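You operate a simulated robot arm through the tools that you are given. There is no shell and no other tool.

Carry out the task below with a simulated robot arm. There is one attempt and no reset: what you move stays moved.

TASK
Clamp the medium mask and wipe FOG spray over the middle of its visor.
Fine: spray the white cloth from the blue bottle, wipe, put the cloth back, then unclamp. A coat counts when it lies all over at full strength: go over it till it gets no stronger.

It is judged by the outcome, as a careful person would: the job done as asked, and still so three seconds after it is handed in. It fails if anything else is knocked over, pushed out of place, dropped, spilled or broken. Flat cloth is picked up by pressing the open fingertips on it (5 to 10 N) and closing them slowly along it; thin cloth reads only 2 to 8 mm in the jaws.

THE ROBOT
A 7-joint arm with a fingered hand, fixed in place. Base frame: the origin is on the floor under the middle of its stand, x ahead of it, y to its left, z up; the work surface is at about z = 90.6. Units: cm, rad, N and s.
It reaches about 122.8 cm from its shoulder. Its first joint turns from -2.007 to 2.007 rad. Payload 5 kg.
Tool frame: the origin (TCP) lies between the finger pads and is the grasp point; the fingertips stand 3.2 cm ahead of it; z points along the fingers, y is the line along which they close. The gripper opens to 16 cm; its body begins 8.9 cm behind the TCP. The gripper is a hand of 4 fingers: y runs from the thumb to the fingers, the wrist lies at [0, 0, -26.7] in the tool frame, and closing takes about 1.5 s.
Orientation is that of the tool frame in the base frame, as [roll, pitch, yaw] about the fixed x, y, z axes, in that order (R = Rz(yaw) Ry(pitch) Rx(roll)). With the fingers straight down and closing along the base's y, the tool's x points along the base's -x, its y along +y and its z along -z.

THE INTERFACE
- The arm moves only by the tool send_rows. Its argument "commands" is a list of rows, each an object of numbers (a shift or turn left out is 0, a gripper value left out holds the last): "dx", "dy", "dz": the shift along the tool's x, y, z in units of 50 mm (1.0 is 50 mm); "ax", "ay", "az": the turn, a rotation vector about the tool's x, y, z in units of 4 degrees (1.0 is 4 degrees). In form: [{"dx": .., "dy": .., "dz": .., "ax": .., "ay": .., "az": ..}, ...]. A call has 1 to 20 rows; each row shifts and turns the commanded pose from where the row before left it, along the tool's axes as they then stand. "gripper" is the opening in per cent of the stroke, from 0 (shut) to 100 (fully open), set as the call begins (left out, the last holds). A call with a number of a shift or a turn outside -1 to 1 is refused whole. A row lasts 0.2 s, in which the tool goes at most 5 cm and 0.15 rad; a call with a longer step from one row to the next is refused whole, and so is a gripper value outside its range. A pose out of reach is approached as far as the arm can. The call stops where the force on the tool passes 90 N (or 10 N more than at its start, if that is more) or the arm is blocked; 0.2 s more then pass. Each finger travels about 4.5 cm/s and halts on what it meets, pressing with about 30 N; the grip force reading is that of the motor and also rises with nothing between the fingers. The clock runs only during rows and for 0.2 s after the last one: add rows that do not move to give the fingers time. It gives the time, the measured TCP pose, the force on the tool (base axes), the opening and the grip force at its end, in the units of the frame above (readings bear some noise), with the torque about the TCP (base axes, N m) and any sound that the robot's microphone picked up.
- Cameras (640 x 400 px; columns grow to the right, rows downward): "scene" is fixed at [4.86, 50.16, 174.02]; the picture's right is [-0.60, -0.80, 0.00], its down [-0.46, 0.35, -0.82] and it looks along [0.65, -0.49, -0.58] (base axes); focal length 336 px, centre (320, 200). "wrist" rides on the gripper at [8, -0.4, -11.4] in the tool frame; the picture's right is [0.05, 1.00, 0.00], its down [-0.82, 0.04, -0.58] and it looks along [-0.58, 0.03, 0.82] (tool axes); focal length 265 px, centre (320, 200).
- snapshot(camera): a new picture of that camera. The clock stands still meanwhile.
- slide_trunk(by): slides the trunk up (or, below 0, down) by that many cm; the arm rides with it, the base frame stays. It gives what a move gives, with no picture.
- curl_fingers(finger1, finger2, finger3, thumb_bend): sets how far each is bent, from 0 (flat) to 1 (curled in); at 0.3 the hand is open as for a grip, at 0.7 the pads meet at the TCP. One left out holds its place. A second passes; each finger stops where it meets its share of the squeeze, and holds until it gets a number again. A gripper value or a shape takes the hand back. It gives what a move gives, with no picture; readings hold the bend of each and the force on the fingers (four entries, about 0 where the hand has none), thumb and palm.
- preshape(shape): the hand has 4 fingers and takes this shape, open, in about a second: jaw (thumb against the fingers, like two jaws); tri (thumb and two fingers); tip (a fingertip pinch); poke (one finger out to press); point (the index stretched); flat (the hand flat); cup (the hand cupped); fist (a fist). The gripper value then closes the fingers along that shape, each until it touches; the sizes above hold for jaw. It gives what a move gives, with no picture.
- locate(camera, pixels): for up to 12 pixels [column, row] of the newest picture of that camera ("zoom" is the newest enlarged one), the place [x, y, z] in the base frame of the surface seen there, good to about 0.2 cm. The clock stands still meanwhile.
- inspect(camera, box): a new picture of the part [left, top, right, bottom] of that camera's present view, enlarged. The clock stands still meanwhile.
- job_done(): hands the job in; it is judged then, once.

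Leave the gripper open and the arm clear of the work at the hand-in unless told otherwise.

The tools are called after "Request:" as name(argument=value, ...) on one line, values as JSON. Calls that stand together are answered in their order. send_rows: Moves the arm, as the interface text tells. Its arguments: {"type":"object","properties":{"commands":{"type":"array","items":{"type":"object","properties":{"dx":{"type":"number"},"dy":{"type":"number"},"dz":{"type":"number"},"ax":{"type":"number"},"ay":{"type":"number"},"az":{"type":"number"}}}},"gripper":{"type":"number"}},"required":["commands"]} The other tools are called the same way: slide_trunk (by) moves the trunk up or down; preshape (shape) gives the hand a shape; curl_fingers (finger1, finger2, finger3, thumb_bend) moves the fingers one by one; snapshot (camera) takes a picture; locate (camera, pixels) gives the place of the surface under pixels of a picture; inspect (camera, box) takes an enlarged picture of a part of a camera's view; job_done () hands the job in.

At the start:

```text
clock: 0.0
tcp_pos: [71.45, -4.78, 142.01]
orientation: [3.141, -0.001, 3.14]
force: [-0.6, -1.0, 0.3]
moment: [0.0, 0.01, -0.02]
opening: 15.97
gripper_force: 0.1
shape: jaw
bend: [0.3, 0.3, 0.3, 0.3]
finger forces: [0.0, 0.1, 0.0, 0.0, 0.0, 0.0]
trunk travel left (down, up): [-75.0, 24.0]
```

scene: 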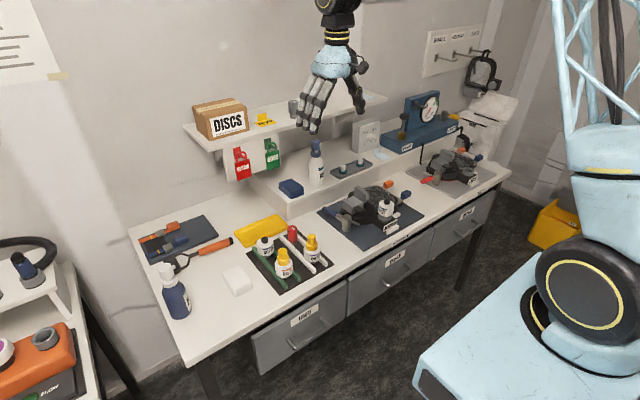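
wrist: 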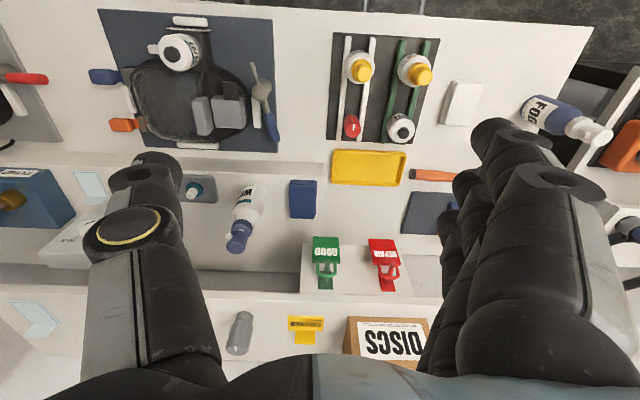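

I start by looking closely at the scene: the blue spray bottle (about 175,290), the white cloth (238,280), and the two mask stations (370,205 and 455,165).

Request:
inspect(camera="scene", box=[300, 160, 440, 260])

Request:
inspect(camera="scene", box=[400, 100, 520, 200])

Request:
inspect(camera="scene", box=[130, 200, 270, 330])

Request:
inspect(camera="scene", box=[0, 220, 120, 400])

Request:
inspect(camera="scene", box=[410, 20, 530, 110])

```text
4.00 times, centred on (370, 210) of scene
```

zoom: 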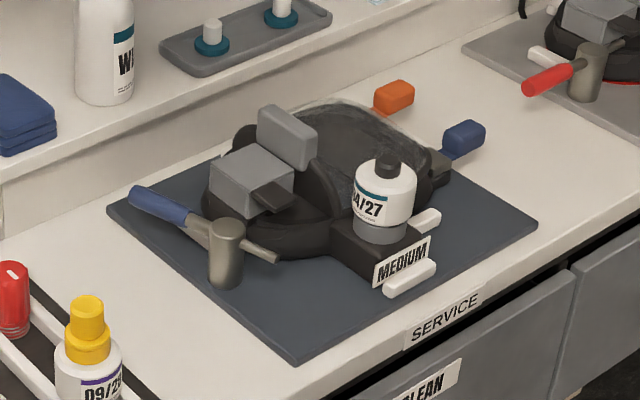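

```text
4.00 times, centred on (460, 150) of scene
```

zoom: 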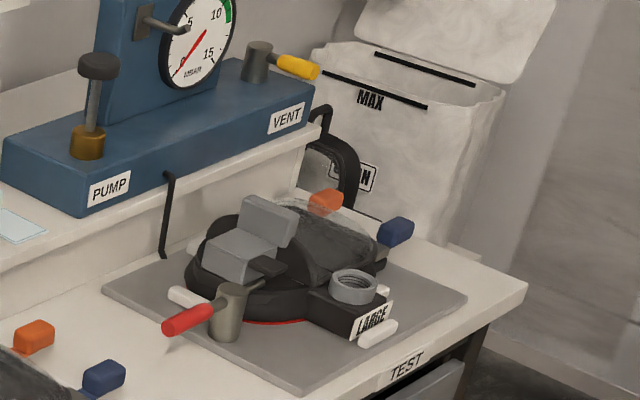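

```text
3.08 times, centred on (200, 265) of scene
```

zoom: 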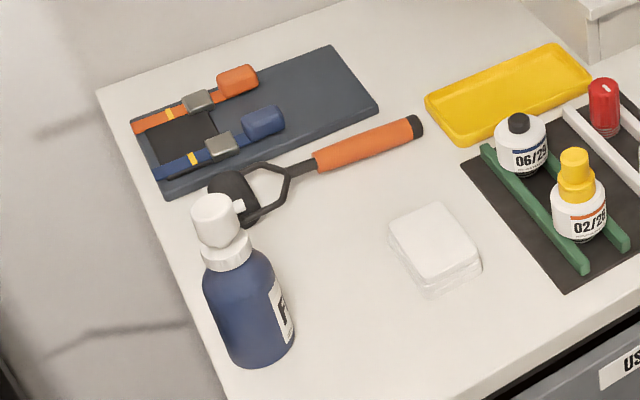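

```text
2.22 times, centred on (60, 310) of scene
```

zoom: 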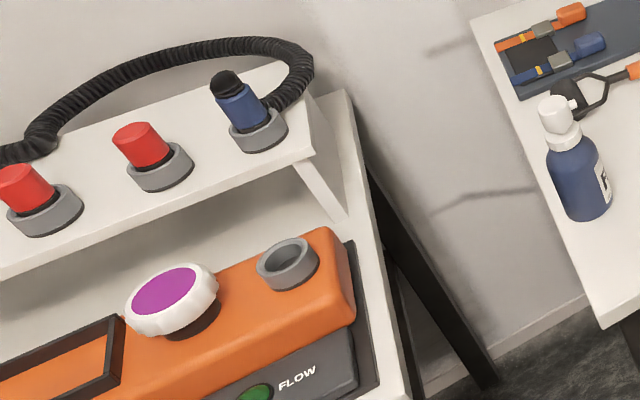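

```text
4.44 times, centred on (470, 65) of scene
```

zoom: 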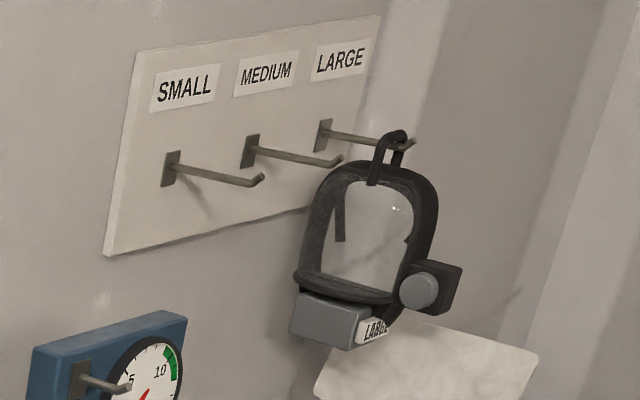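

The MEDIUM mask lies at the SERVICE mat with a blue-handled clamp beside it (about 226,250 in the zoom). I look closer at the clamp through both cameras.

Request:
inspect(camera="scene", box=[320, 190, 380, 235])

Request:
inspect(camera="wrist", box=[90, 0, 290, 160])

Request:
inspect(camera="wrist", box=[420, 60, 640, 240])

```text
8.89 times, centred on (350, 212) of scene
```

zoom: 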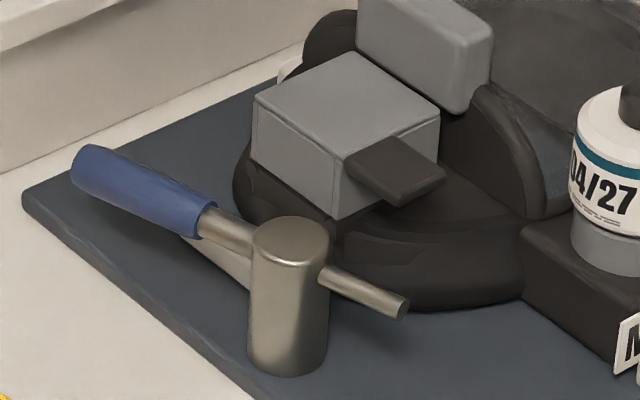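

```text
2.50 times, centred on (190, 80) of wrist
```

zoom: 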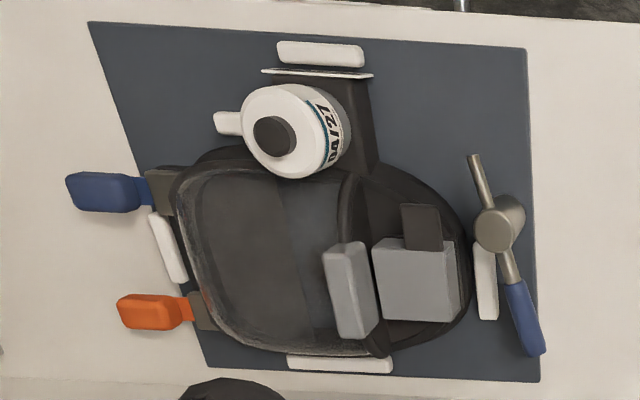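

```text
2.22 times, centred on (530, 150) of wrist
```

zoom: 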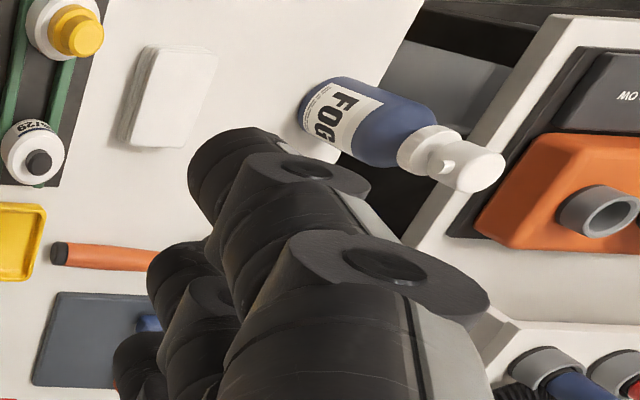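

I measure the clamp parts, mask, bottle and cloth in the scene picture: handle (333,207), post top (352,213), arm tip (365,222), cloth (238,280), bottle nozzle etc.

Request:
snapshot(camera="scene")

Request:
inspect(camera="scene", box=[320, 190, 380, 235])

Request:
locate(camera="zoom", pixels=[[90, 160], [140, 185], [195, 215], [230, 228], [290, 235], [290, 340], [340, 280], [400, 303], [370, 290], [285, 365], [350, 245], [395, 165]])

```text
taken
```

scene: 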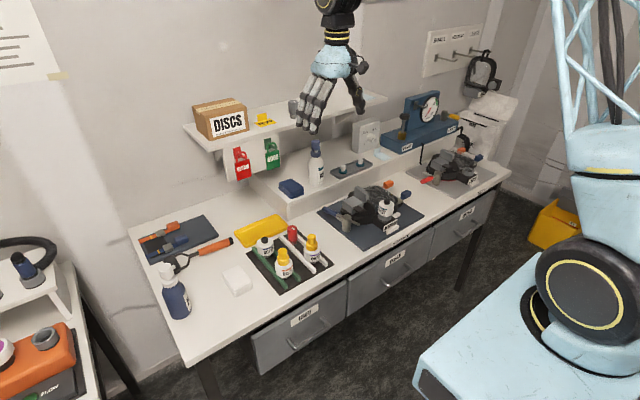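

```text
8.89 times, centred on (350, 212) of scene
```

zoom: 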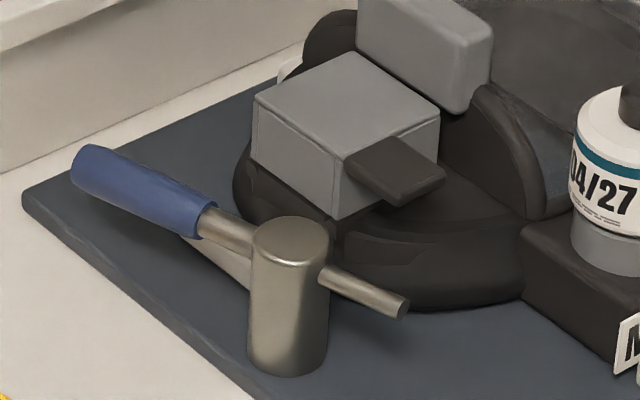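

```text
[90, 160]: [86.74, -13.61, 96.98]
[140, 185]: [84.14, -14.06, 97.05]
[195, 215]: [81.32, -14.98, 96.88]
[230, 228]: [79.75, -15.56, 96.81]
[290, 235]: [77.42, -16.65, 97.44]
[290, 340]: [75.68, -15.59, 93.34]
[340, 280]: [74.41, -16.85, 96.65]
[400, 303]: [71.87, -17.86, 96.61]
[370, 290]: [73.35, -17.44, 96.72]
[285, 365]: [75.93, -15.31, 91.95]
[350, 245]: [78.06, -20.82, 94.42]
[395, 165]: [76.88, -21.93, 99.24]
```

I look at the LARGE mask's clamp at the TEST station for comparison of what "clamped" looks like.

Request:
inspect(camera="scene", box=[430, 140, 490, 185])

Request:
locate(camera="zoom", pixels=[[110, 370], [160, 320], [250, 300], [310, 290], [340, 270], [370, 240], [240, 230], [300, 210], [340, 325], [400, 320], [330, 250], [120, 330]])

```text
8.89 times, centred on (460, 162) of scene
```

zoom: 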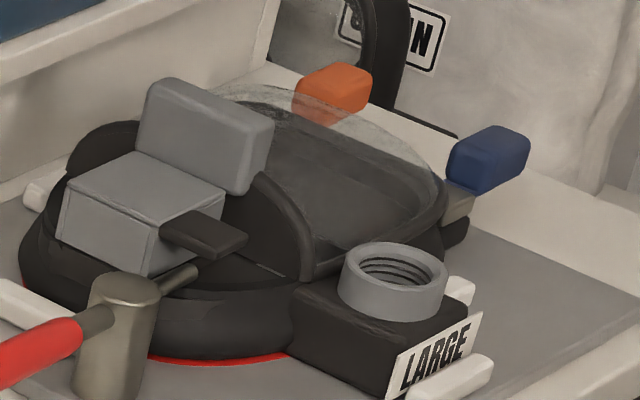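

```text
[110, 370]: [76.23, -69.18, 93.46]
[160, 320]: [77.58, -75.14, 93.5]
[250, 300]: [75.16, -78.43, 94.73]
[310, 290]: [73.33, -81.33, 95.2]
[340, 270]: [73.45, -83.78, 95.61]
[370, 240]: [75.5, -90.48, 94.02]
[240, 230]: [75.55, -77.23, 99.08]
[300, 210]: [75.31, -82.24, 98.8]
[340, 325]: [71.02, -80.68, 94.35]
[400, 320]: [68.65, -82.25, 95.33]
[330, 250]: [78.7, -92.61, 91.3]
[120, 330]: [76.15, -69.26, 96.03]
```

The LARGE mask's lever has its arm swung over the rim. Now I zoom in on the blue FOG bottle (175,290) and the cloth (238,280).

Request:
inspect(camera="scene", box=[145, 250, 205, 325])

Request:
locate(camera="zoom", pixels=[[290, 70], [290, 130], [365, 95], [300, 170], [330, 210], [320, 300], [350, 350], [250, 210], [340, 90], [330, 100], [290, 110], [385, 250]])

Request:
inspect(camera="scene", box=[215, 255, 265, 305])

Request:
locate(camera="scene", pixels=[[222, 273], [242, 266], [253, 284], [234, 293], [238, 279], [226, 277], [250, 295], [215, 290], [175, 315], [238, 260]])

```text
5.33 times, centred on (175, 288) of scene
```

zoom: 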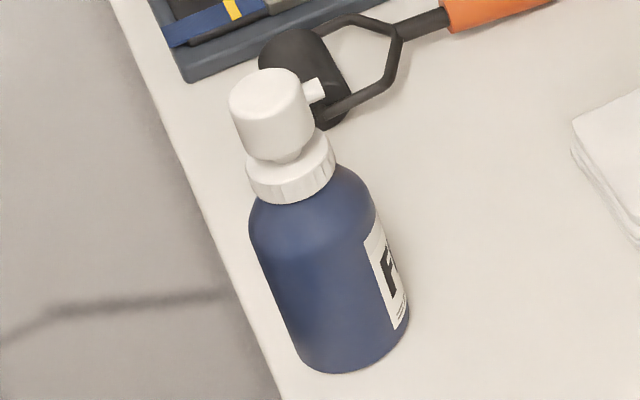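

```text
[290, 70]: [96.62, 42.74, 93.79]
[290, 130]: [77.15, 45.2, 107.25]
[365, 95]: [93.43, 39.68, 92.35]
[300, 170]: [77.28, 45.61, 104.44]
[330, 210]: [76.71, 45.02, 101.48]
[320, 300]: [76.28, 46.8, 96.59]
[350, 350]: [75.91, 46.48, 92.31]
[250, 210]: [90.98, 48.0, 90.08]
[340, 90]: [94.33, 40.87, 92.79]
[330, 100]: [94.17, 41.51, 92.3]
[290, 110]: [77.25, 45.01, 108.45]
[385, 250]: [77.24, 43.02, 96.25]
```

```text
8.00 times, centred on (240, 280) of scene
```

zoom: 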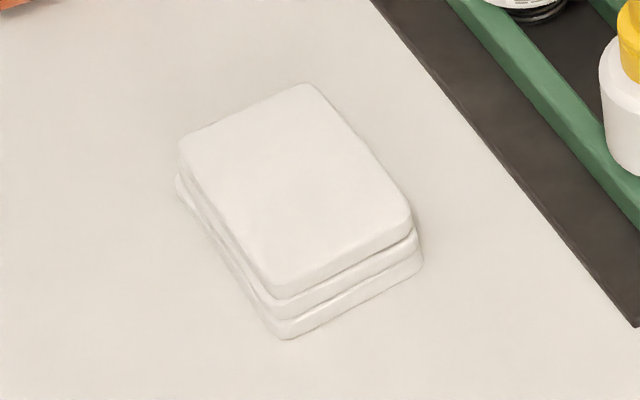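

```text
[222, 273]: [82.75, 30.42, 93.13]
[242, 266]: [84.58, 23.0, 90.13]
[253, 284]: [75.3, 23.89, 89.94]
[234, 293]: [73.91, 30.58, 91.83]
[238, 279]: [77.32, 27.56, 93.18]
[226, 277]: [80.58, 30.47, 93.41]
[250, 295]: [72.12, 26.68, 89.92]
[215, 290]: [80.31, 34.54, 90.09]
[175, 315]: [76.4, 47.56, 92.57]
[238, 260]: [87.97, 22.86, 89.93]
```

The bottle is a press-down pump with a small nozzle stub pointing about -y (toward the cloth). The cloth is a folded pad about 8 x 6 x 3 cm around (78.5, 27.5). I move the hand to the left and lower to view bottle and cloth with the wrist camera.

Request:
send_rows(commands=[{"dy": 0.75, "dz": 0.38}, {"dy": 0.75, "dz": 0.38}, {"dy": 0.75, "dz": 0.38}, {"dy": 0.75, "dz": 0.38}, {"dy": 0.75, "dz": 0.38}, {"dy": 0.75, "dz": 0.38}, {"dy": 0.75, "dz": 0.38}, {"dy": 0.75, "dz": 0.38}, {"dy": 0.75, "dz": 0.38}, {"dx": 0.4}, {}])

Request:
snapshot(camera="wrist")

Request:
snapshot(camera="scene")

```text
clock: 2.4
tcp_pos: [69.41, 28.9, 124.87]
orientation: [-3.14, 0.0, -3.14]
force: [0.4, 0.4, 0.2]
moment: [-0.01, 0.01, 0.0]
opening: 16.0
gripper_force: 0.0
shape: jaw
bend: [0.3, 0.3, 0.3, 0.3]
finger forces: [0.0, 0.0, 0.1, 0.0, 0.1, 0.0]
trunk travel left (down, up): [-75.0, 24.0]
```

```text
taken
```

wrist: 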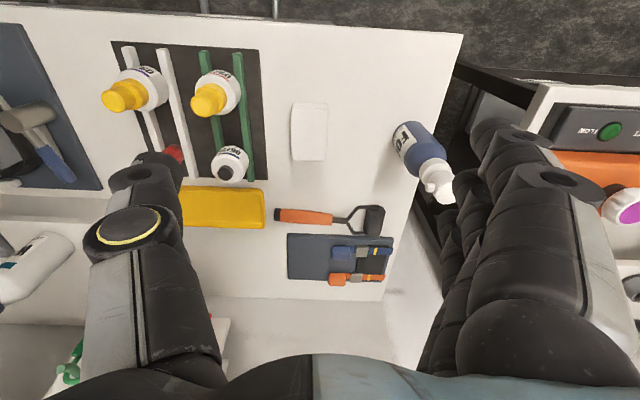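

```text
taken
```

scene: 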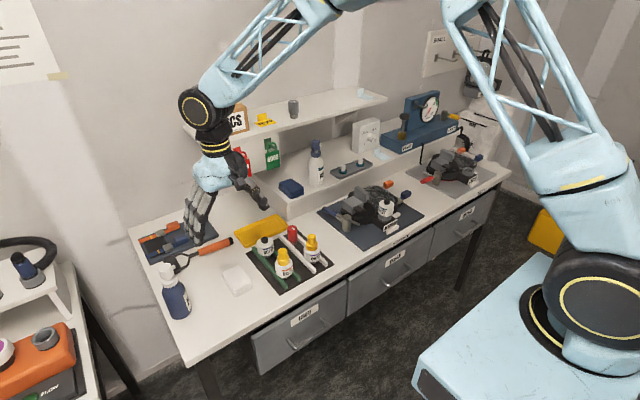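

I zoom in on the bottle (425,165) and cloth (308,130) in the wrist view.

Request:
inspect(camera="wrist", box=[380, 110, 470, 215])

Request:
locate(camera="zoom", pixels=[[395, 335], [400, 280], [330, 300], [310, 302], [375, 250], [300, 200], [240, 150], [180, 150], [200, 100], [290, 120], [420, 300], [350, 310]])

Request:
inspect(camera="wrist", box=[270, 80, 350, 180])

Request:
locate(camera="wrist", pixels=[[295, 106], [326, 106], [325, 155], [293, 155], [310, 130], [310, 162], [325, 160], [294, 160], [350, 60], [350, 130], [280, 130], [440, 60]])

```text
3.81 times, centred on (425, 162) of wrist
```

zoom: 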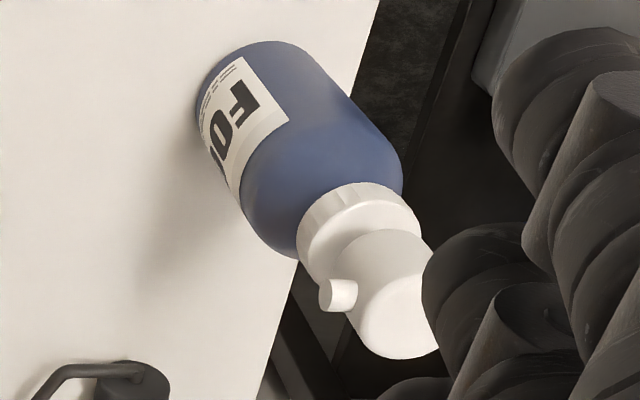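

```text
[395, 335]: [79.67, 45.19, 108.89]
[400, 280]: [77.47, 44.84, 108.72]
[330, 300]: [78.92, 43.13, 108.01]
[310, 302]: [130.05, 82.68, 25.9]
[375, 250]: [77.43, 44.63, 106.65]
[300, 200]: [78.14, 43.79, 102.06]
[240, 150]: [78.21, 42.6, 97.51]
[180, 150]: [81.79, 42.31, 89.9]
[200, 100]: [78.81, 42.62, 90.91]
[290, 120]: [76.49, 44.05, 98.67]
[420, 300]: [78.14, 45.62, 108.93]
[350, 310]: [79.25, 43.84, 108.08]
```

```text
4.00 times, centred on (310, 130) of wrist
```

zoom: 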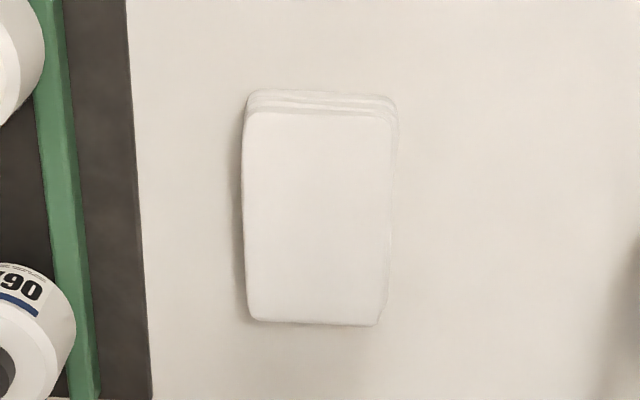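

```text
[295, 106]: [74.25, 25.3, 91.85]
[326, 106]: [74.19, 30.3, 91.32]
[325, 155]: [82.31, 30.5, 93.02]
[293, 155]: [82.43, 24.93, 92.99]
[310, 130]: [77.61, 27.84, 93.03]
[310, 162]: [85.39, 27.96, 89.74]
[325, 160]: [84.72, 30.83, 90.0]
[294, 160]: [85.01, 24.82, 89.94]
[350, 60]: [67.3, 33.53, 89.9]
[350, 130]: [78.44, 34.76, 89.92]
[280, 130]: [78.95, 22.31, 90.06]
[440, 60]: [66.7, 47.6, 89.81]
```

The nozzle tip is at about (78.9, 43.1, 108.0), head top about z 109, and the cloth top is z 93 at (78.4, 27.8). Before going on I test the hand shapes here in free air: first "poke", viewed in the wrist camera.

Request:
preshape(shape="poke")

Request:
snapshot(camera="wrist")

Request:
inspect(camera="scene", box=[160, 70, 300, 270])

```text
clock: 3.3
tcp_pos: [69.37, 28.8, 124.91]
orientation: [-3.14, 0.0, 3.141]
force: [0.5, 0.0, 0.0]
moment: [0.01, 0.0, 0.01]
opening: 0.0
gripper_force: 0.0
shape: poke
bend: [1.0, 1.0, 1.0, 0.47]
finger forces: [0.0, 0.0, 0.0, 0.0, 0.1, 0.0]
trunk travel left (down, up): [-75.0, 24.0]
```

```text
taken
```

wrist: 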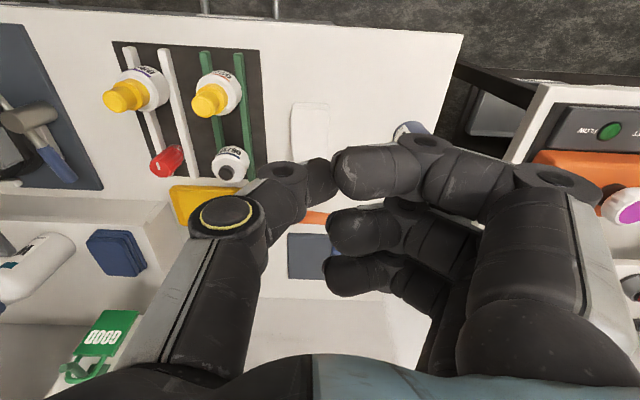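

```text
2.00 times, centred on (230, 170) of scene
```

zoom: 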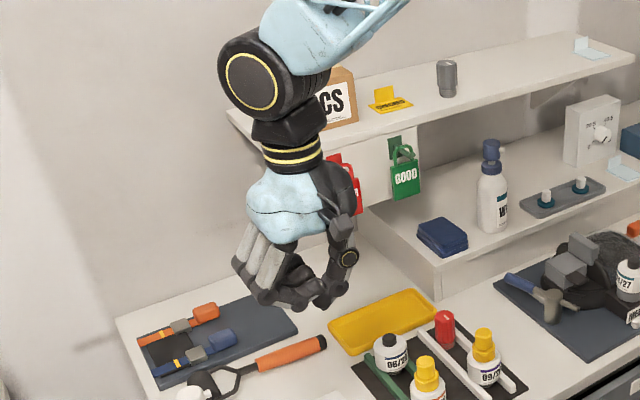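

I let a moment pass and look again at the poke shape.

Request:
send_rows(commands=[{}, {}, {}])

Request:
snapshot(camera="wrist")

Request:
locate(camera="wrist", pixels=[[322, 178], [345, 172], [350, 230], [345, 275], [290, 185], [225, 210], [430, 145], [550, 180]])

```text
clock: 4.1
tcp_pos: [69.47, 28.85, 124.79]
orientation: [3.141, 0.0, -3.141]
force: [0.2, 0.1, 0.2]
moment: [-0.02, 0.03, 0.02]
opening: 0.0
gripper_force: 0.1
shape: poke
bend: [1.0, 1.0, 1.0, 0.47]
finger forces: [0.0, 0.0, 0.0, 0.0, 0.0, 0.0]
trunk travel left (down, up): [-75.0, 24.0]
```

```text
taken
```

wrist: 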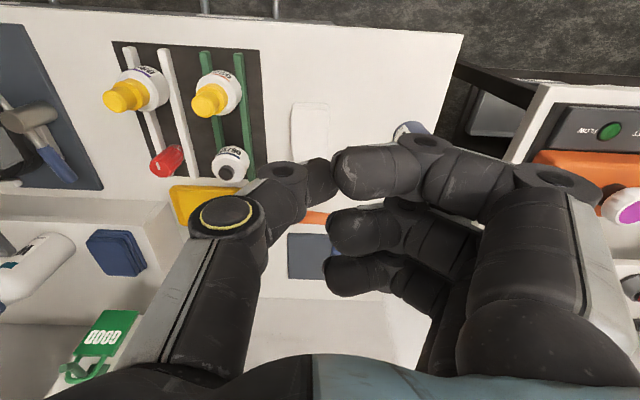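

```text
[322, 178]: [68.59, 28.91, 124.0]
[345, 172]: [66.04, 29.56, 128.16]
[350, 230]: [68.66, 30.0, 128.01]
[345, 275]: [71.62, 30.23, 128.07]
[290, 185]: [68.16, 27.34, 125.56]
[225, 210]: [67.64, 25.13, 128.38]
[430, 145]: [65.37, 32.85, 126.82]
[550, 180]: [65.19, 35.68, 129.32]
```

In "poke" the thumb tip stands out at the TCP with the fingers curled. Next I look at "point" and "tip".

Request:
preshape(shape="point")

Request:
send_rows(commands=[{}, {}, {}, {}])

Request:
snapshot(camera="wrist")

Request:
inspect(camera="scene", box=[160, 70, 300, 270])

Request:
preshape(shape="tip")

Request:
send_rows(commands=[{}, {}, {}, {}])

Request:
snapshot(camera="wrist")

Request:
inspect(camera="scene", box=[160, 70, 300, 270])

```text
clock: 5.0
tcp_pos: [69.38, 28.84, 124.9]
orientation: [3.142, 0.001, -3.141]
force: [-0.3, 0.4, 0.3]
moment: [0.01, 0.01, 0.01]
opening: 15.25
gripper_force: 0.2
shape: point
bend: [0.3, 1.0, 1.0, 0.54]
finger forces: [0.0, 0.0, 0.1, 0.0, 0.1, 0.0]
trunk travel left (down, up): [-75.0, 24.0]
```

```text
clock: 6.0
tcp_pos: [69.41, 28.89, 125.0]
orientation: [-3.141, 0.0, 3.141]
force: [-0.6, -0.1, -0.1]
moment: [-0.01, 0.02, -0.02]
opening: 15.22
gripper_force: 0.1
shape: point
bend: [0.3, 1.0, 1.0, 0.54]
finger forces: [0.0, 0.0, 0.0, 0.0, 0.0, 0.0]
trunk travel left (down, up): [-75.0, 24.0]
```

```text
taken
```

wrist: 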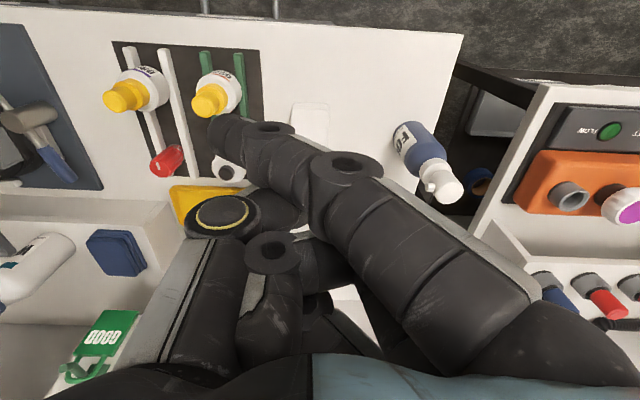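

```text
2.00 times, centred on (230, 170) of scene
```

zoom: 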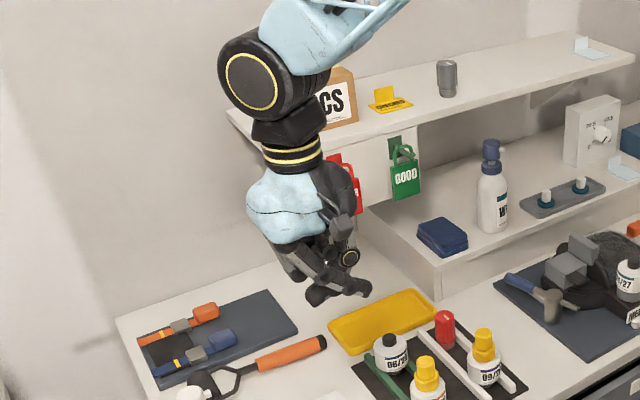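

```text
clock: 6.9
tcp_pos: [69.48, 28.8, 124.86]
orientation: [-3.14, -0.001, 3.14]
force: [0.3, 0.1, 0.5]
moment: [0.01, 0.0, 0.02]
opening: 15.98
gripper_force: 0.2
shape: tip
bend: [0.01, 0.3, 0.01, 0.3]
finger forces: [0.0, 0.1, 0.1, 0.0, 0.0, 0.1]
trunk travel left (down, up): [-75.0, 24.0]
```

```text
clock: 7.9
tcp_pos: [69.38, 28.92, 124.91]
orientation: [3.141, 0.0, 3.141]
force: [0.3, 0.8, 0.4]
moment: [0.03, -0.01, 0.02]
opening: 15.99
gripper_force: 0.1
shape: tip
bend: [0.01, 0.3, 0.01, 0.3]
finger forces: [0.1, 0.0, 0.0, 0.0, 0.0, 0.0]
trunk travel left (down, up): [-75.0, 24.0]
```

```text
taken
```

wrist: 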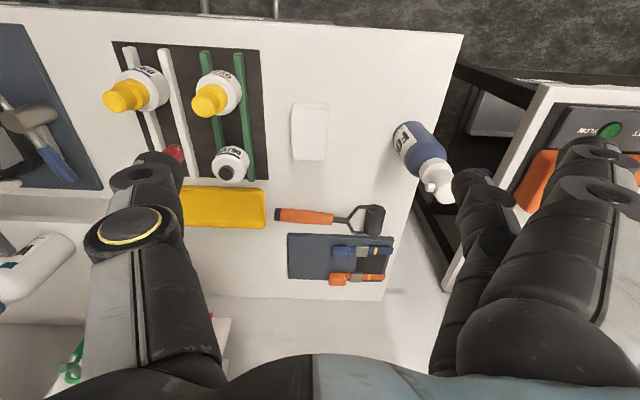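

```text
2.00 times, centred on (230, 170) of scene
```

zoom: 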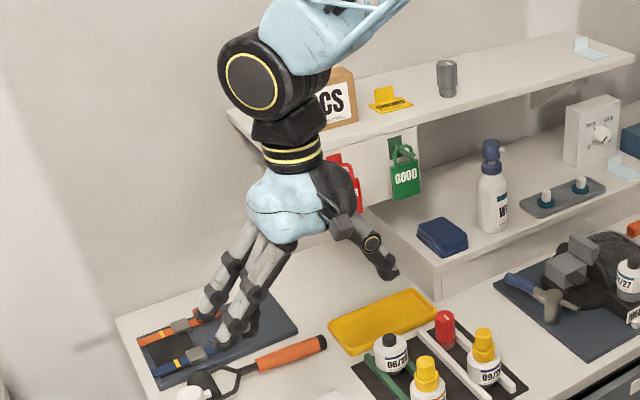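

"tip" pinches finger 2 against the thumb with 1 and 3 flat. I measure fingertip places at these bends: finger 2 (0.3) near (475,185), thumb near (150,170), finger 1 (flat) near (590,150).

Request:
locate(camera="wrist", pixels=[[475, 175], [490, 200], [465, 190], [600, 150], [575, 160], [150, 165], [140, 180], [615, 195], [600, 250], [530, 300], [130, 210], [90, 330]])

Request:
inspect(camera="wrist", box=[440, 120, 640, 400])

```text
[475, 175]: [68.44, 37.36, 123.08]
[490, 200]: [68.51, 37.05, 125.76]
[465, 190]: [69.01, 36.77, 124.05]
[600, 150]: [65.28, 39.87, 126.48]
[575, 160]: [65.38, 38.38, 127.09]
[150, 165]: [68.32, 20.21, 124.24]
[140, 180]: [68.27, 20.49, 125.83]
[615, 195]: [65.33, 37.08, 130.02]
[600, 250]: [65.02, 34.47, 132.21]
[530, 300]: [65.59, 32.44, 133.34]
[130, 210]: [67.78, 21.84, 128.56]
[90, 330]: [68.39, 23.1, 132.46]
```

```text
1.43 times, centred on (540, 260) of wrist
```

zoom: 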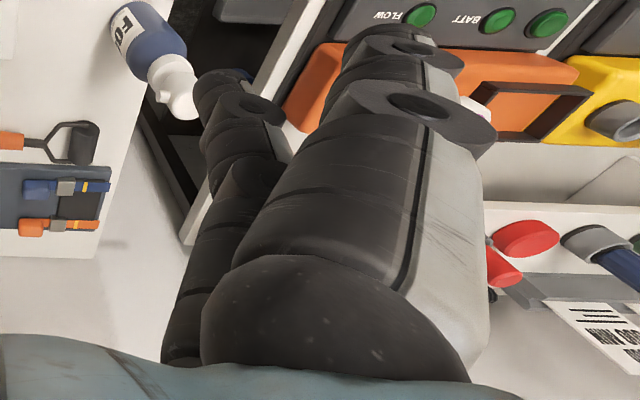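

Finger 1 is the one at tool +x, and flat it reaches about 11–12 cm out from the TCP; useful later. First the clamp: I go back to jaw shape and move over to the medium mask to look closely at its clamp.

Request:
preshape(shape="jaw")

Request:
send_rows(commands=[{"dy": -0.94, "dx": 0.04, "dz": 0.08}, {"dy": -0.94, "dx": 0.04, "dz": 0.08}, {"dy": -0.94, "dx": 0.04, "dz": 0.08}, {"dy": -0.94, "dx": 0.04, "dz": 0.08}, {"dy": -0.94, "dx": 0.04, "dz": 0.08}, {"dy": -0.94, "dx": 0.04, "dz": 0.08}, {"dy": -0.94, "dx": 0.04, "dz": 0.08}, {"dy": -0.94, "dx": 0.04, "dz": 0.08}, {"dy": -0.94, "dx": 0.04, "dz": 0.08}, {"dy": -0.94, "dx": 0.04, "dz": 0.08}, {}])

Request:
snapshot(camera="wrist")

```text
clock: 8.8
tcp_pos: [69.4, 28.79, 124.84]
orientation: [-3.141, 0.0, 3.141]
force: [-0.2, 0.2, -0.3]
moment: [0.0, 0.01, -0.03]
opening: 15.98
gripper_force: 0.1
shape: jaw
bend: [0.3, 0.3, 0.3, 0.3]
finger forces: [0.0, 0.0, 0.0, 0.0, 0.0, 0.0]
trunk travel left (down, up): [-75.0, 24.0]
```

```text
clock: 11.2
tcp_pos: [67.49, -17.86, 120.97]
orientation: [-3.14, 0.0, -3.138]
force: [0.2, -0.5, 0.3]
moment: [-0.06, -0.03, 0.02]
opening: 16.02
gripper_force: 0.1
shape: jaw
bend: [0.3, 0.3, 0.3, 0.3]
finger forces: [0.0, 0.1, 0.0, 0.2, 0.0, 0.0]
trunk travel left (down, up): [-75.0, 24.0]
```

```text
taken
```

wrist: 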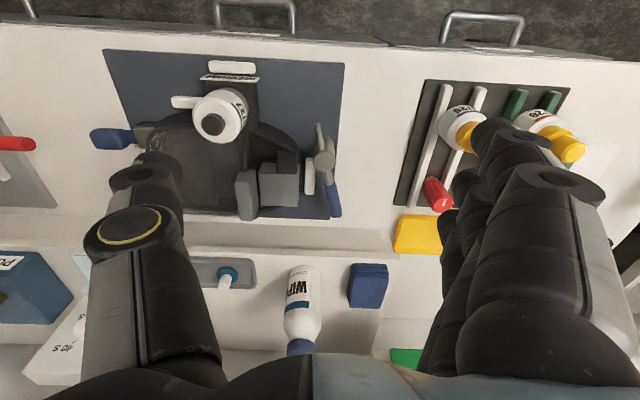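

I zoom in on the mask and clamp (230,150).

Request:
inspect(camera="wrist", box=[150, 50, 350, 230])

Request:
locate(camera="zoom", pixels=[[385, 175], [395, 205], [387, 250], [405, 280], [415, 320], [300, 275], [345, 300], [310, 220], [240, 300], [120, 230], [160, 330], [200, 130]])

Request:
locate(camera="wrist", pixels=[[200, 160], [180, 160], [215, 145], [225, 180], [215, 200], [165, 195], [240, 150], [255, 150], [265, 160], [280, 155], [290, 165], [295, 180]])

```text
2.22 times, centred on (250, 140) of wrist
```

zoom: 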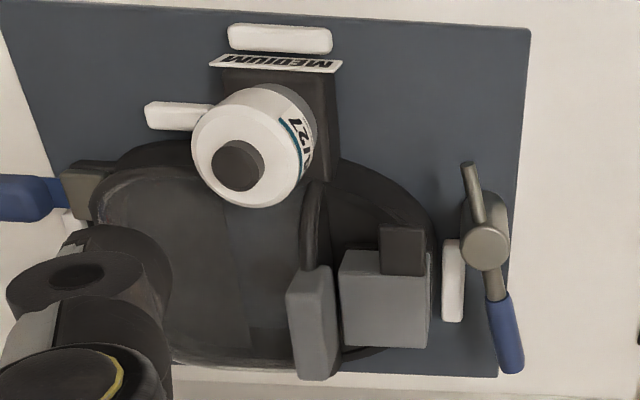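

```text
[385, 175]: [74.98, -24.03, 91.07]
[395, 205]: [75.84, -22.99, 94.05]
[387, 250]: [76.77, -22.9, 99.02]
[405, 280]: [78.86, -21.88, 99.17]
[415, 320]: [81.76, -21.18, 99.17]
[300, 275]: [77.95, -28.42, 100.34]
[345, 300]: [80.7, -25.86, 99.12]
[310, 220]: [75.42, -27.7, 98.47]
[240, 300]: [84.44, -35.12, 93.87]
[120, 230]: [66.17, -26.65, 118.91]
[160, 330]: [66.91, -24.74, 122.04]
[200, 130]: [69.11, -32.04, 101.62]
```

```text
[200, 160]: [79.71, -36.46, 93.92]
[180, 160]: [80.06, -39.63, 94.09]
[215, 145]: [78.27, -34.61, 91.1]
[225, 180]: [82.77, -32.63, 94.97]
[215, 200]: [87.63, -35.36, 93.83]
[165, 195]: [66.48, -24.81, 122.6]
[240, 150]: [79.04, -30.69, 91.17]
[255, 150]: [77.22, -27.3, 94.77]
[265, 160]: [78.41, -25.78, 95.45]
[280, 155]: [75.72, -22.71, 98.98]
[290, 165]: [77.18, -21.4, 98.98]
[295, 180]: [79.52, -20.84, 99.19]
```

I check how the LARGE mask's lever lies (for the clamped angle): handle about (430,181), post top (444,172), arm tip (451,171) in scene.

Request:
inspect(camera="scene", box=[415, 150, 465, 190])

Request:
snapshot(camera="scene")

```text
10.00 times, centred on (440, 170) of scene
```

zoom: 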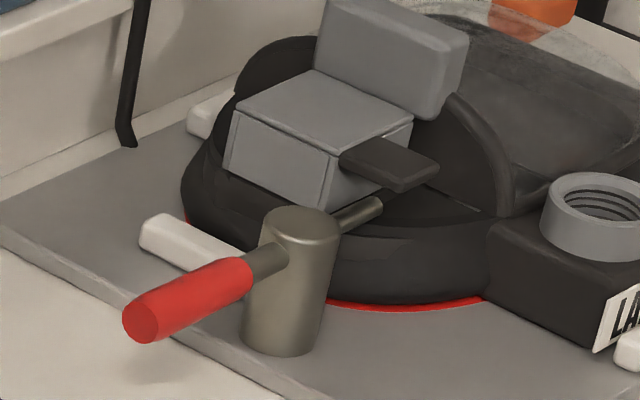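

```text
taken
```

scene: 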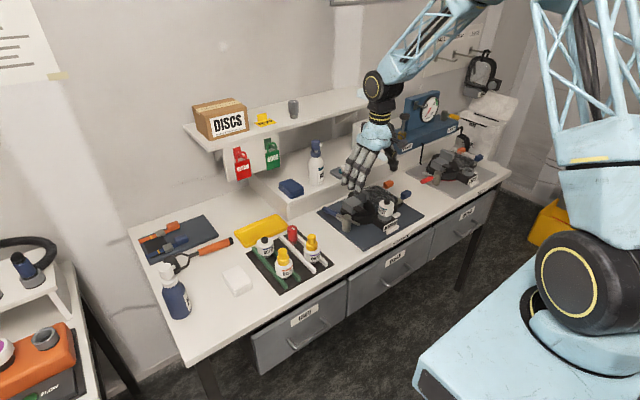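

Request:
locate(camera="zoom", pixels=[[145, 300], [190, 275], [240, 265], [270, 250], [300, 222], [345, 218], [370, 205], [290, 340], [330, 265], [380, 160], [430, 225], [285, 240]])

```text
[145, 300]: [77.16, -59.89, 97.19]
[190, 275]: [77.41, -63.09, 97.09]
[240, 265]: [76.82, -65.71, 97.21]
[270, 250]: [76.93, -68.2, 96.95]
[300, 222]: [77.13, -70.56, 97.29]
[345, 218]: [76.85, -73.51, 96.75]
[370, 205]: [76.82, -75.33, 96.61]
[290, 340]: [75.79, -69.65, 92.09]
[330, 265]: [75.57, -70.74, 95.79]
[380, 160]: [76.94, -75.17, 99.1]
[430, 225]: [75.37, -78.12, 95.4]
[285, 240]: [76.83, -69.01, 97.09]
```

In the clamped state the LARGE lever lies exactly along y (handle to +y). For the medium: post near (77,-16), handle now 16° off +x. I check clearances: riser front, WIPE bottle, shelf edges, blue cloth.

Request:
locate(camera="wrist", pixels=[[330, 235], [330, 250], [330, 262], [300, 280], [300, 340], [370, 285], [370, 270], [225, 275], [265, 260], [400, 232], [430, 225], [410, 250]])

Request:
locate(camera="scene", pixels=[[317, 145], [317, 180], [300, 130], [340, 112], [290, 188], [300, 212], [320, 200], [350, 90], [352, 165], [385, 97], [265, 160], [240, 165]])

```text
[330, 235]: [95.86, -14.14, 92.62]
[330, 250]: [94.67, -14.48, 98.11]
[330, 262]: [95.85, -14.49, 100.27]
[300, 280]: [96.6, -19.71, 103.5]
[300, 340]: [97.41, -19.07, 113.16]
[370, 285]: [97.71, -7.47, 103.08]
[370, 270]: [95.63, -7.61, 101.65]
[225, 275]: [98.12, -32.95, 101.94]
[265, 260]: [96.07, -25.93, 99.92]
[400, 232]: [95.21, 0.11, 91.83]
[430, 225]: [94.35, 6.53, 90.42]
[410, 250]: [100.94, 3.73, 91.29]
```

```text
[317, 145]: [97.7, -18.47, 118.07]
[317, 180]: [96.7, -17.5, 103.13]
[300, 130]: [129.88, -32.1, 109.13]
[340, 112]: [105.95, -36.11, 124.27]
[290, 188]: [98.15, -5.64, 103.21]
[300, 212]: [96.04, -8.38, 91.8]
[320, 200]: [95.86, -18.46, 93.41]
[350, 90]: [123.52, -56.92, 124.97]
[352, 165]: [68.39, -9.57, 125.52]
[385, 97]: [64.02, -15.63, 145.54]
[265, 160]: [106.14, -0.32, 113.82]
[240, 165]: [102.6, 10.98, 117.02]
```

Clearances look fine (riser front x≈95.5, WIPE bottle at x≥96.6). Handle and hand must swing about 74° counter-clockwise, so I first test in free air that the wrist can yaw that far, turning 92° in steps.

Request:
send_rows(commands=[{"az": -1, "dx": -0.1}, {"az": -1}, {"az": -1}, {"az": -1}, {"az": -1}, {"az": -1}, {"az": -1}, {"az": -1}, {"az": -1}, {"az": -1}, {"az": -1}, {"az": -1}, {"az": -1}, {"az": -1}, {"az": -1}, {"az": -1}, {"az": -1}, {"az": -1}, {"az": -1}, {"az": -1}])

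Request:
send_rows(commands=[{"az": -1}, {"az": -1}, {"az": -1}, {}])

Request:
snapshot(camera="wrist")

```text
clock: 15.4
tcp_pos: [67.96, -18.09, 121.0]
orientation: [-3.141, 0.002, -1.744]
force: [0.1, 0.9, -0.3]
moment: [-0.02, 0.0, 0.01]
opening: 16.01
gripper_force: 0.0
shape: jaw
bend: [0.3, 0.3, 0.3, 0.3]
finger forces: [0.0, 0.1, 0.0, 0.0, 0.0, 0.0]
trunk travel left (down, up): [-75.0, 24.0]
```

```text
clock: 16.4
tcp_pos: [68.03, -18.03, 120.93]
orientation: [-3.141, 0.001, -1.534]
force: [-0.7, -0.4, -0.3]
moment: [0.0, -0.02, 0.02]
opening: 16.01
gripper_force: 0.0
shape: jaw
bend: [0.3, 0.3, 0.3, 0.3]
finger forces: [0.1, 0.0, 0.0, 0.0, 0.1, 0.0]
trunk travel left (down, up): [-75.0, 24.0]
```

```text
taken
```

wrist: 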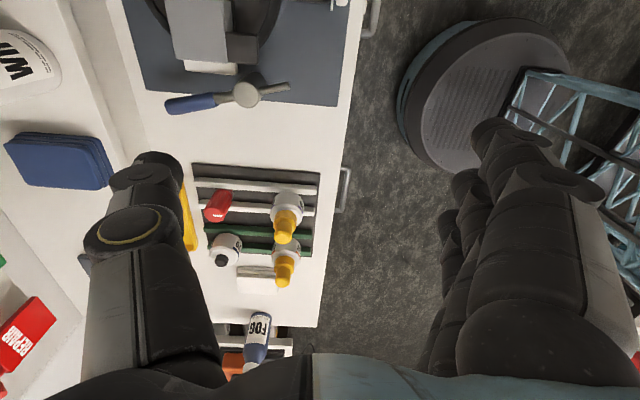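

The wrist reaches that yaw. This view shows clamp (240,95) and rack (255,220) from another side; I zoom in and measure.

Request:
inspect(camera="wrist", box=[110, 0, 360, 300])

Request:
locate(camera="wrist", pixels=[[175, 105], [195, 101], [210, 98], [225, 97], [245, 93], [265, 90], [285, 87], [222, 200], [190, 215], [205, 165], [290, 195], [210, 66]])

```text
1.33 times, centred on (235, 150) of wrist
```

zoom: 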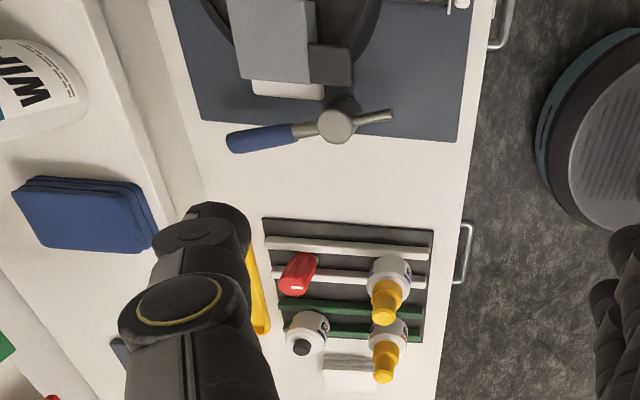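

```text
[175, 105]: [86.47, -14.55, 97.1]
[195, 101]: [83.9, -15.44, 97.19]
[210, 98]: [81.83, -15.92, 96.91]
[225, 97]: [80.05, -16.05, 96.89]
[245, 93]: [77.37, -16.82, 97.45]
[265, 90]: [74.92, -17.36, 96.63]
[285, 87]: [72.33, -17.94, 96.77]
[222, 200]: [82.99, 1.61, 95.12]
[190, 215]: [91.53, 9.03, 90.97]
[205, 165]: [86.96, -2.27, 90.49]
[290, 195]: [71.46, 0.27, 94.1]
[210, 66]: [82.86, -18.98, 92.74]
```

The handle axis at 8 cm from the post is near (85.0, -14.7), z centre about 96.1, lever 14° off +x. I turn the hand back to square with the handle.

Request:
send_rows(commands=[{"az": 0.98}, {"az": 0.98}, {"az": 0.98}, {"az": 0.98}, {"az": 0.98}, {"az": 0.98}, {"az": 0.98}, {"az": 0.98}, {"az": 0.98}, {"az": 0.98}, {"az": 0.98}, {"az": 0.98}, {"az": 0.98}, {"az": 0.98}, {"az": 0.98}, {"az": 0.98}, {"az": 0.98}, {"az": 0.98}, {"az": 0.98}, {"az": 0.98}], gripper=34)

```text
clock: 20.6
tcp_pos: [67.93, -18.15, 121.08]
orientation: [3.141, 0.0, -2.904]
force: [0.8, -0.2, 0.6]
moment: [0.01, -0.02, -0.02]
opening: 5.47
gripper_force: 0.0
shape: jaw
bend: [0.73, 0.73, 0.73, 0.7]
finger forces: [0.0, 0.0, 0.0, 0.0, 0.1, 0.0]
trunk travel left (down, up): [-75.0, 24.0]
```

Now I move over the handle: 17.4 cm along tool -x, then down to z≈105 to check alignment before closing.

Request:
send_rows(commands=[{"dx": -0.87, "dy": -0.034}, {"dx": -0.87, "dy": -0.034}, {"dx": -0.87, "dy": -0.034}, {"dx": -0.87, "dy": -0.032}, {"dz": 0.8}, {"dz": 0.8}, {"dz": 0.8}, {"dz": 0.8}, {}])

Request:
snapshot(camera="wrist")

Request:
snapshot(camera="scene")

```text
clock: 22.6
tcp_pos: [84.95, -14.81, 105.02]
orientation: [3.142, -0.001, -2.905]
force: [-0.1, 0.5, 0.1]
moment: [-0.03, -0.04, -0.01]
opening: 5.49
gripper_force: 0.1
shape: jaw
bend: [0.73, 0.73, 0.73, 0.7]
finger forces: [0.0, 0.0, 0.1, 0.0, 0.0, 0.0]
trunk travel left (down, up): [-75.0, 24.0]
```

```text
taken
```

wrist: 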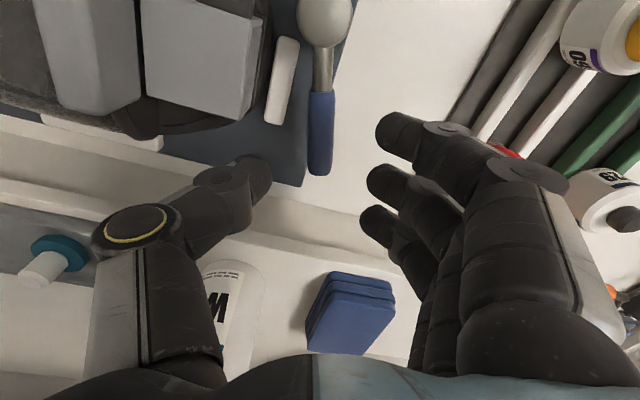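

```text
taken
```

scene: 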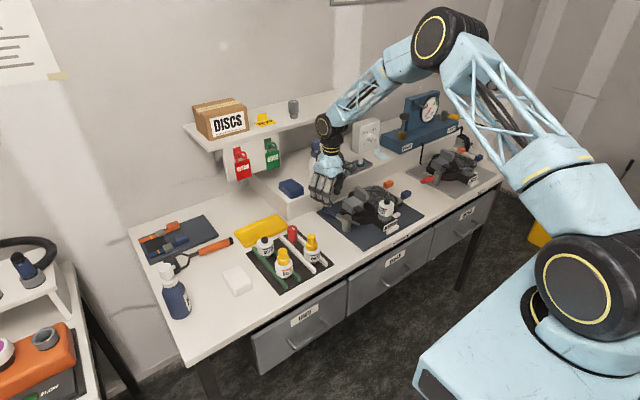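

The handle lies centred between thumb (265,180) and fingers (370,180). I lower 8 cm so the fingers straddle it.

Request:
send_rows(commands=[{"dz": 0.4}, {"dz": 0.4}, {"dz": 0.4}, {"dz": 0.4}, {"dz": 0.04}, {}])

Request:
snapshot(camera="wrist")

Request:
inspect(camera="scene", box=[290, 150, 400, 240])

```text
clock: 24.0
tcp_pos: [85.06, -14.81, 96.78]
orientation: [3.141, -0.002, -2.904]
force: [0.2, -0.9, 0.1]
moment: [0.02, -0.01, -0.02]
opening: 5.49
gripper_force: 0.1
shape: jaw
bend: [0.73, 0.73, 0.73, 0.7]
finger forces: [0.0, 0.0, 0.0, 0.0, 0.1, 0.0]
trunk travel left (down, up): [-75.0, 24.0]
```

```text
taken
```

wrist: 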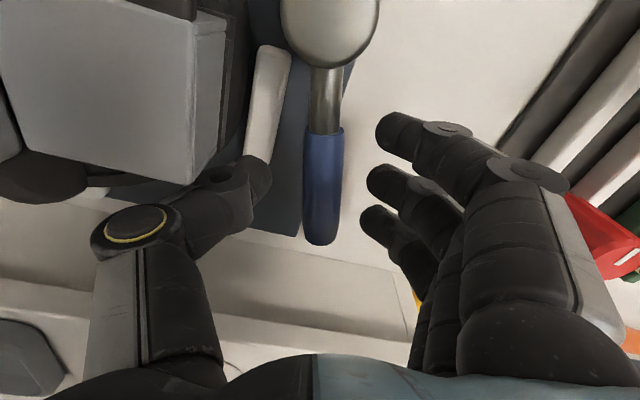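

```text
4.44 times, centred on (345, 195) of scene
```

zoom: 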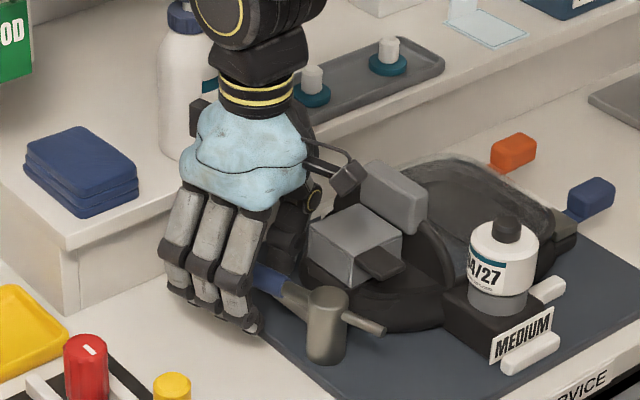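

Fingers and thumb straddle the blue handle. I close to a snug grip.

Request:
send_rows(commands=[{}, {}, {}, {}, {}, {}], gripper=12)

Request:
snapshot(camera="wrist")

```text
clock: 25.4
tcp_pos: [85.02, -14.82, 96.71]
orientation: [-3.14, 0.001, -2.904]
force: [-0.1, -0.3, 0.2]
moment: [-0.02, -0.02, -0.03]
opening: 1.99
gripper_force: 0.0
shape: jaw
bend: [0.72, 0.72, 0.72, 0.7]
finger forces: [0.0, 0.1, 0.0, 0.1, 0.1, 0.0]
trunk travel left (down, up): [-75.0, 24.0]
```

```text
taken
```

wrist: 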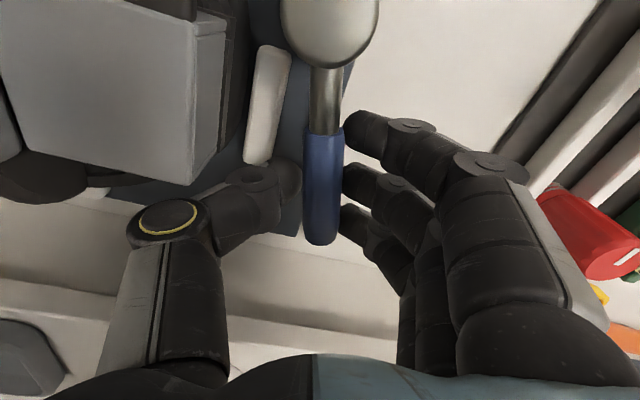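

The grip is snug around the handle (about 2 cm, no force). I swing it on an arc about the post (77.2,-16.7), radius 8 cm, counter-clockwise: first 38°.

Request:
send_rows(commands=[{"dx": 0.0035, "dy": 0.1065, "az": -0.95}, {"dx": 0.0035, "dy": 0.1065, "az": -0.95}, {"dx": 0.0035, "dy": 0.1065, "az": -0.95}, {"dx": 0.0035, "dy": 0.1065, "az": -0.95}, {"dx": 0.0035, "dy": 0.1065, "az": -0.95}, {"dx": 0.0035, "dy": 0.1065, "az": -0.95}, {"dx": 0.0035, "dy": 0.1065, "az": -0.95}, {"dx": 0.0035, "dy": 0.1065, "az": -0.95}, {"dx": 0.0035, "dy": 0.1065, "az": -0.95}, {"dx": 0.0035, "dy": 0.1065, "az": -0.95}])

Request:
snapshot(camera="wrist")

Request:
inspect(camera="scene", box=[290, 150, 400, 240])

```text
clock: 27.6
tcp_pos: [82.31, -10.27, 96.75]
orientation: [-3.14, 0.001, -2.239]
force: [1.0, -3.4, -0.5]
moment: [-0.04, 0.0, -0.02]
opening: 2.0
gripper_force: 0.0
shape: jaw
bend: [0.72, 0.72, 0.72, 0.7]
finger forces: [0.0, 0.1, 0.0, 0.0, 2.6, 0.1]
trunk travel left (down, up): [-75.0, 24.0]
```

```text
taken
```

wrist: 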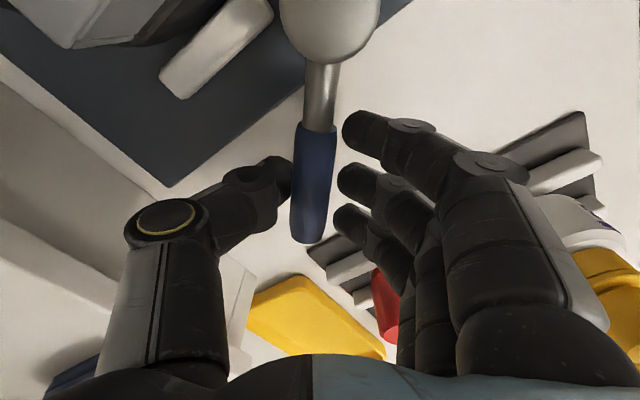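

```text
4.44 times, centred on (345, 195) of scene
```

zoom: 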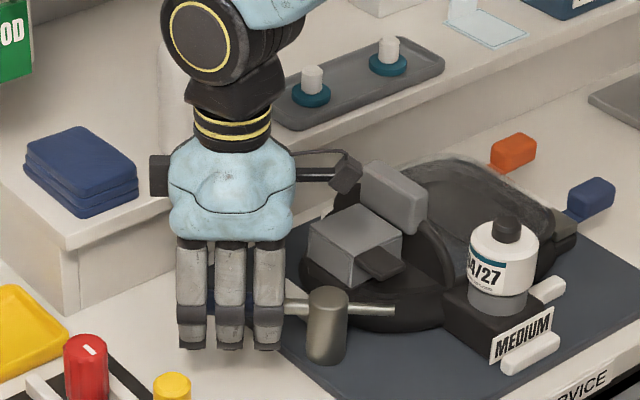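

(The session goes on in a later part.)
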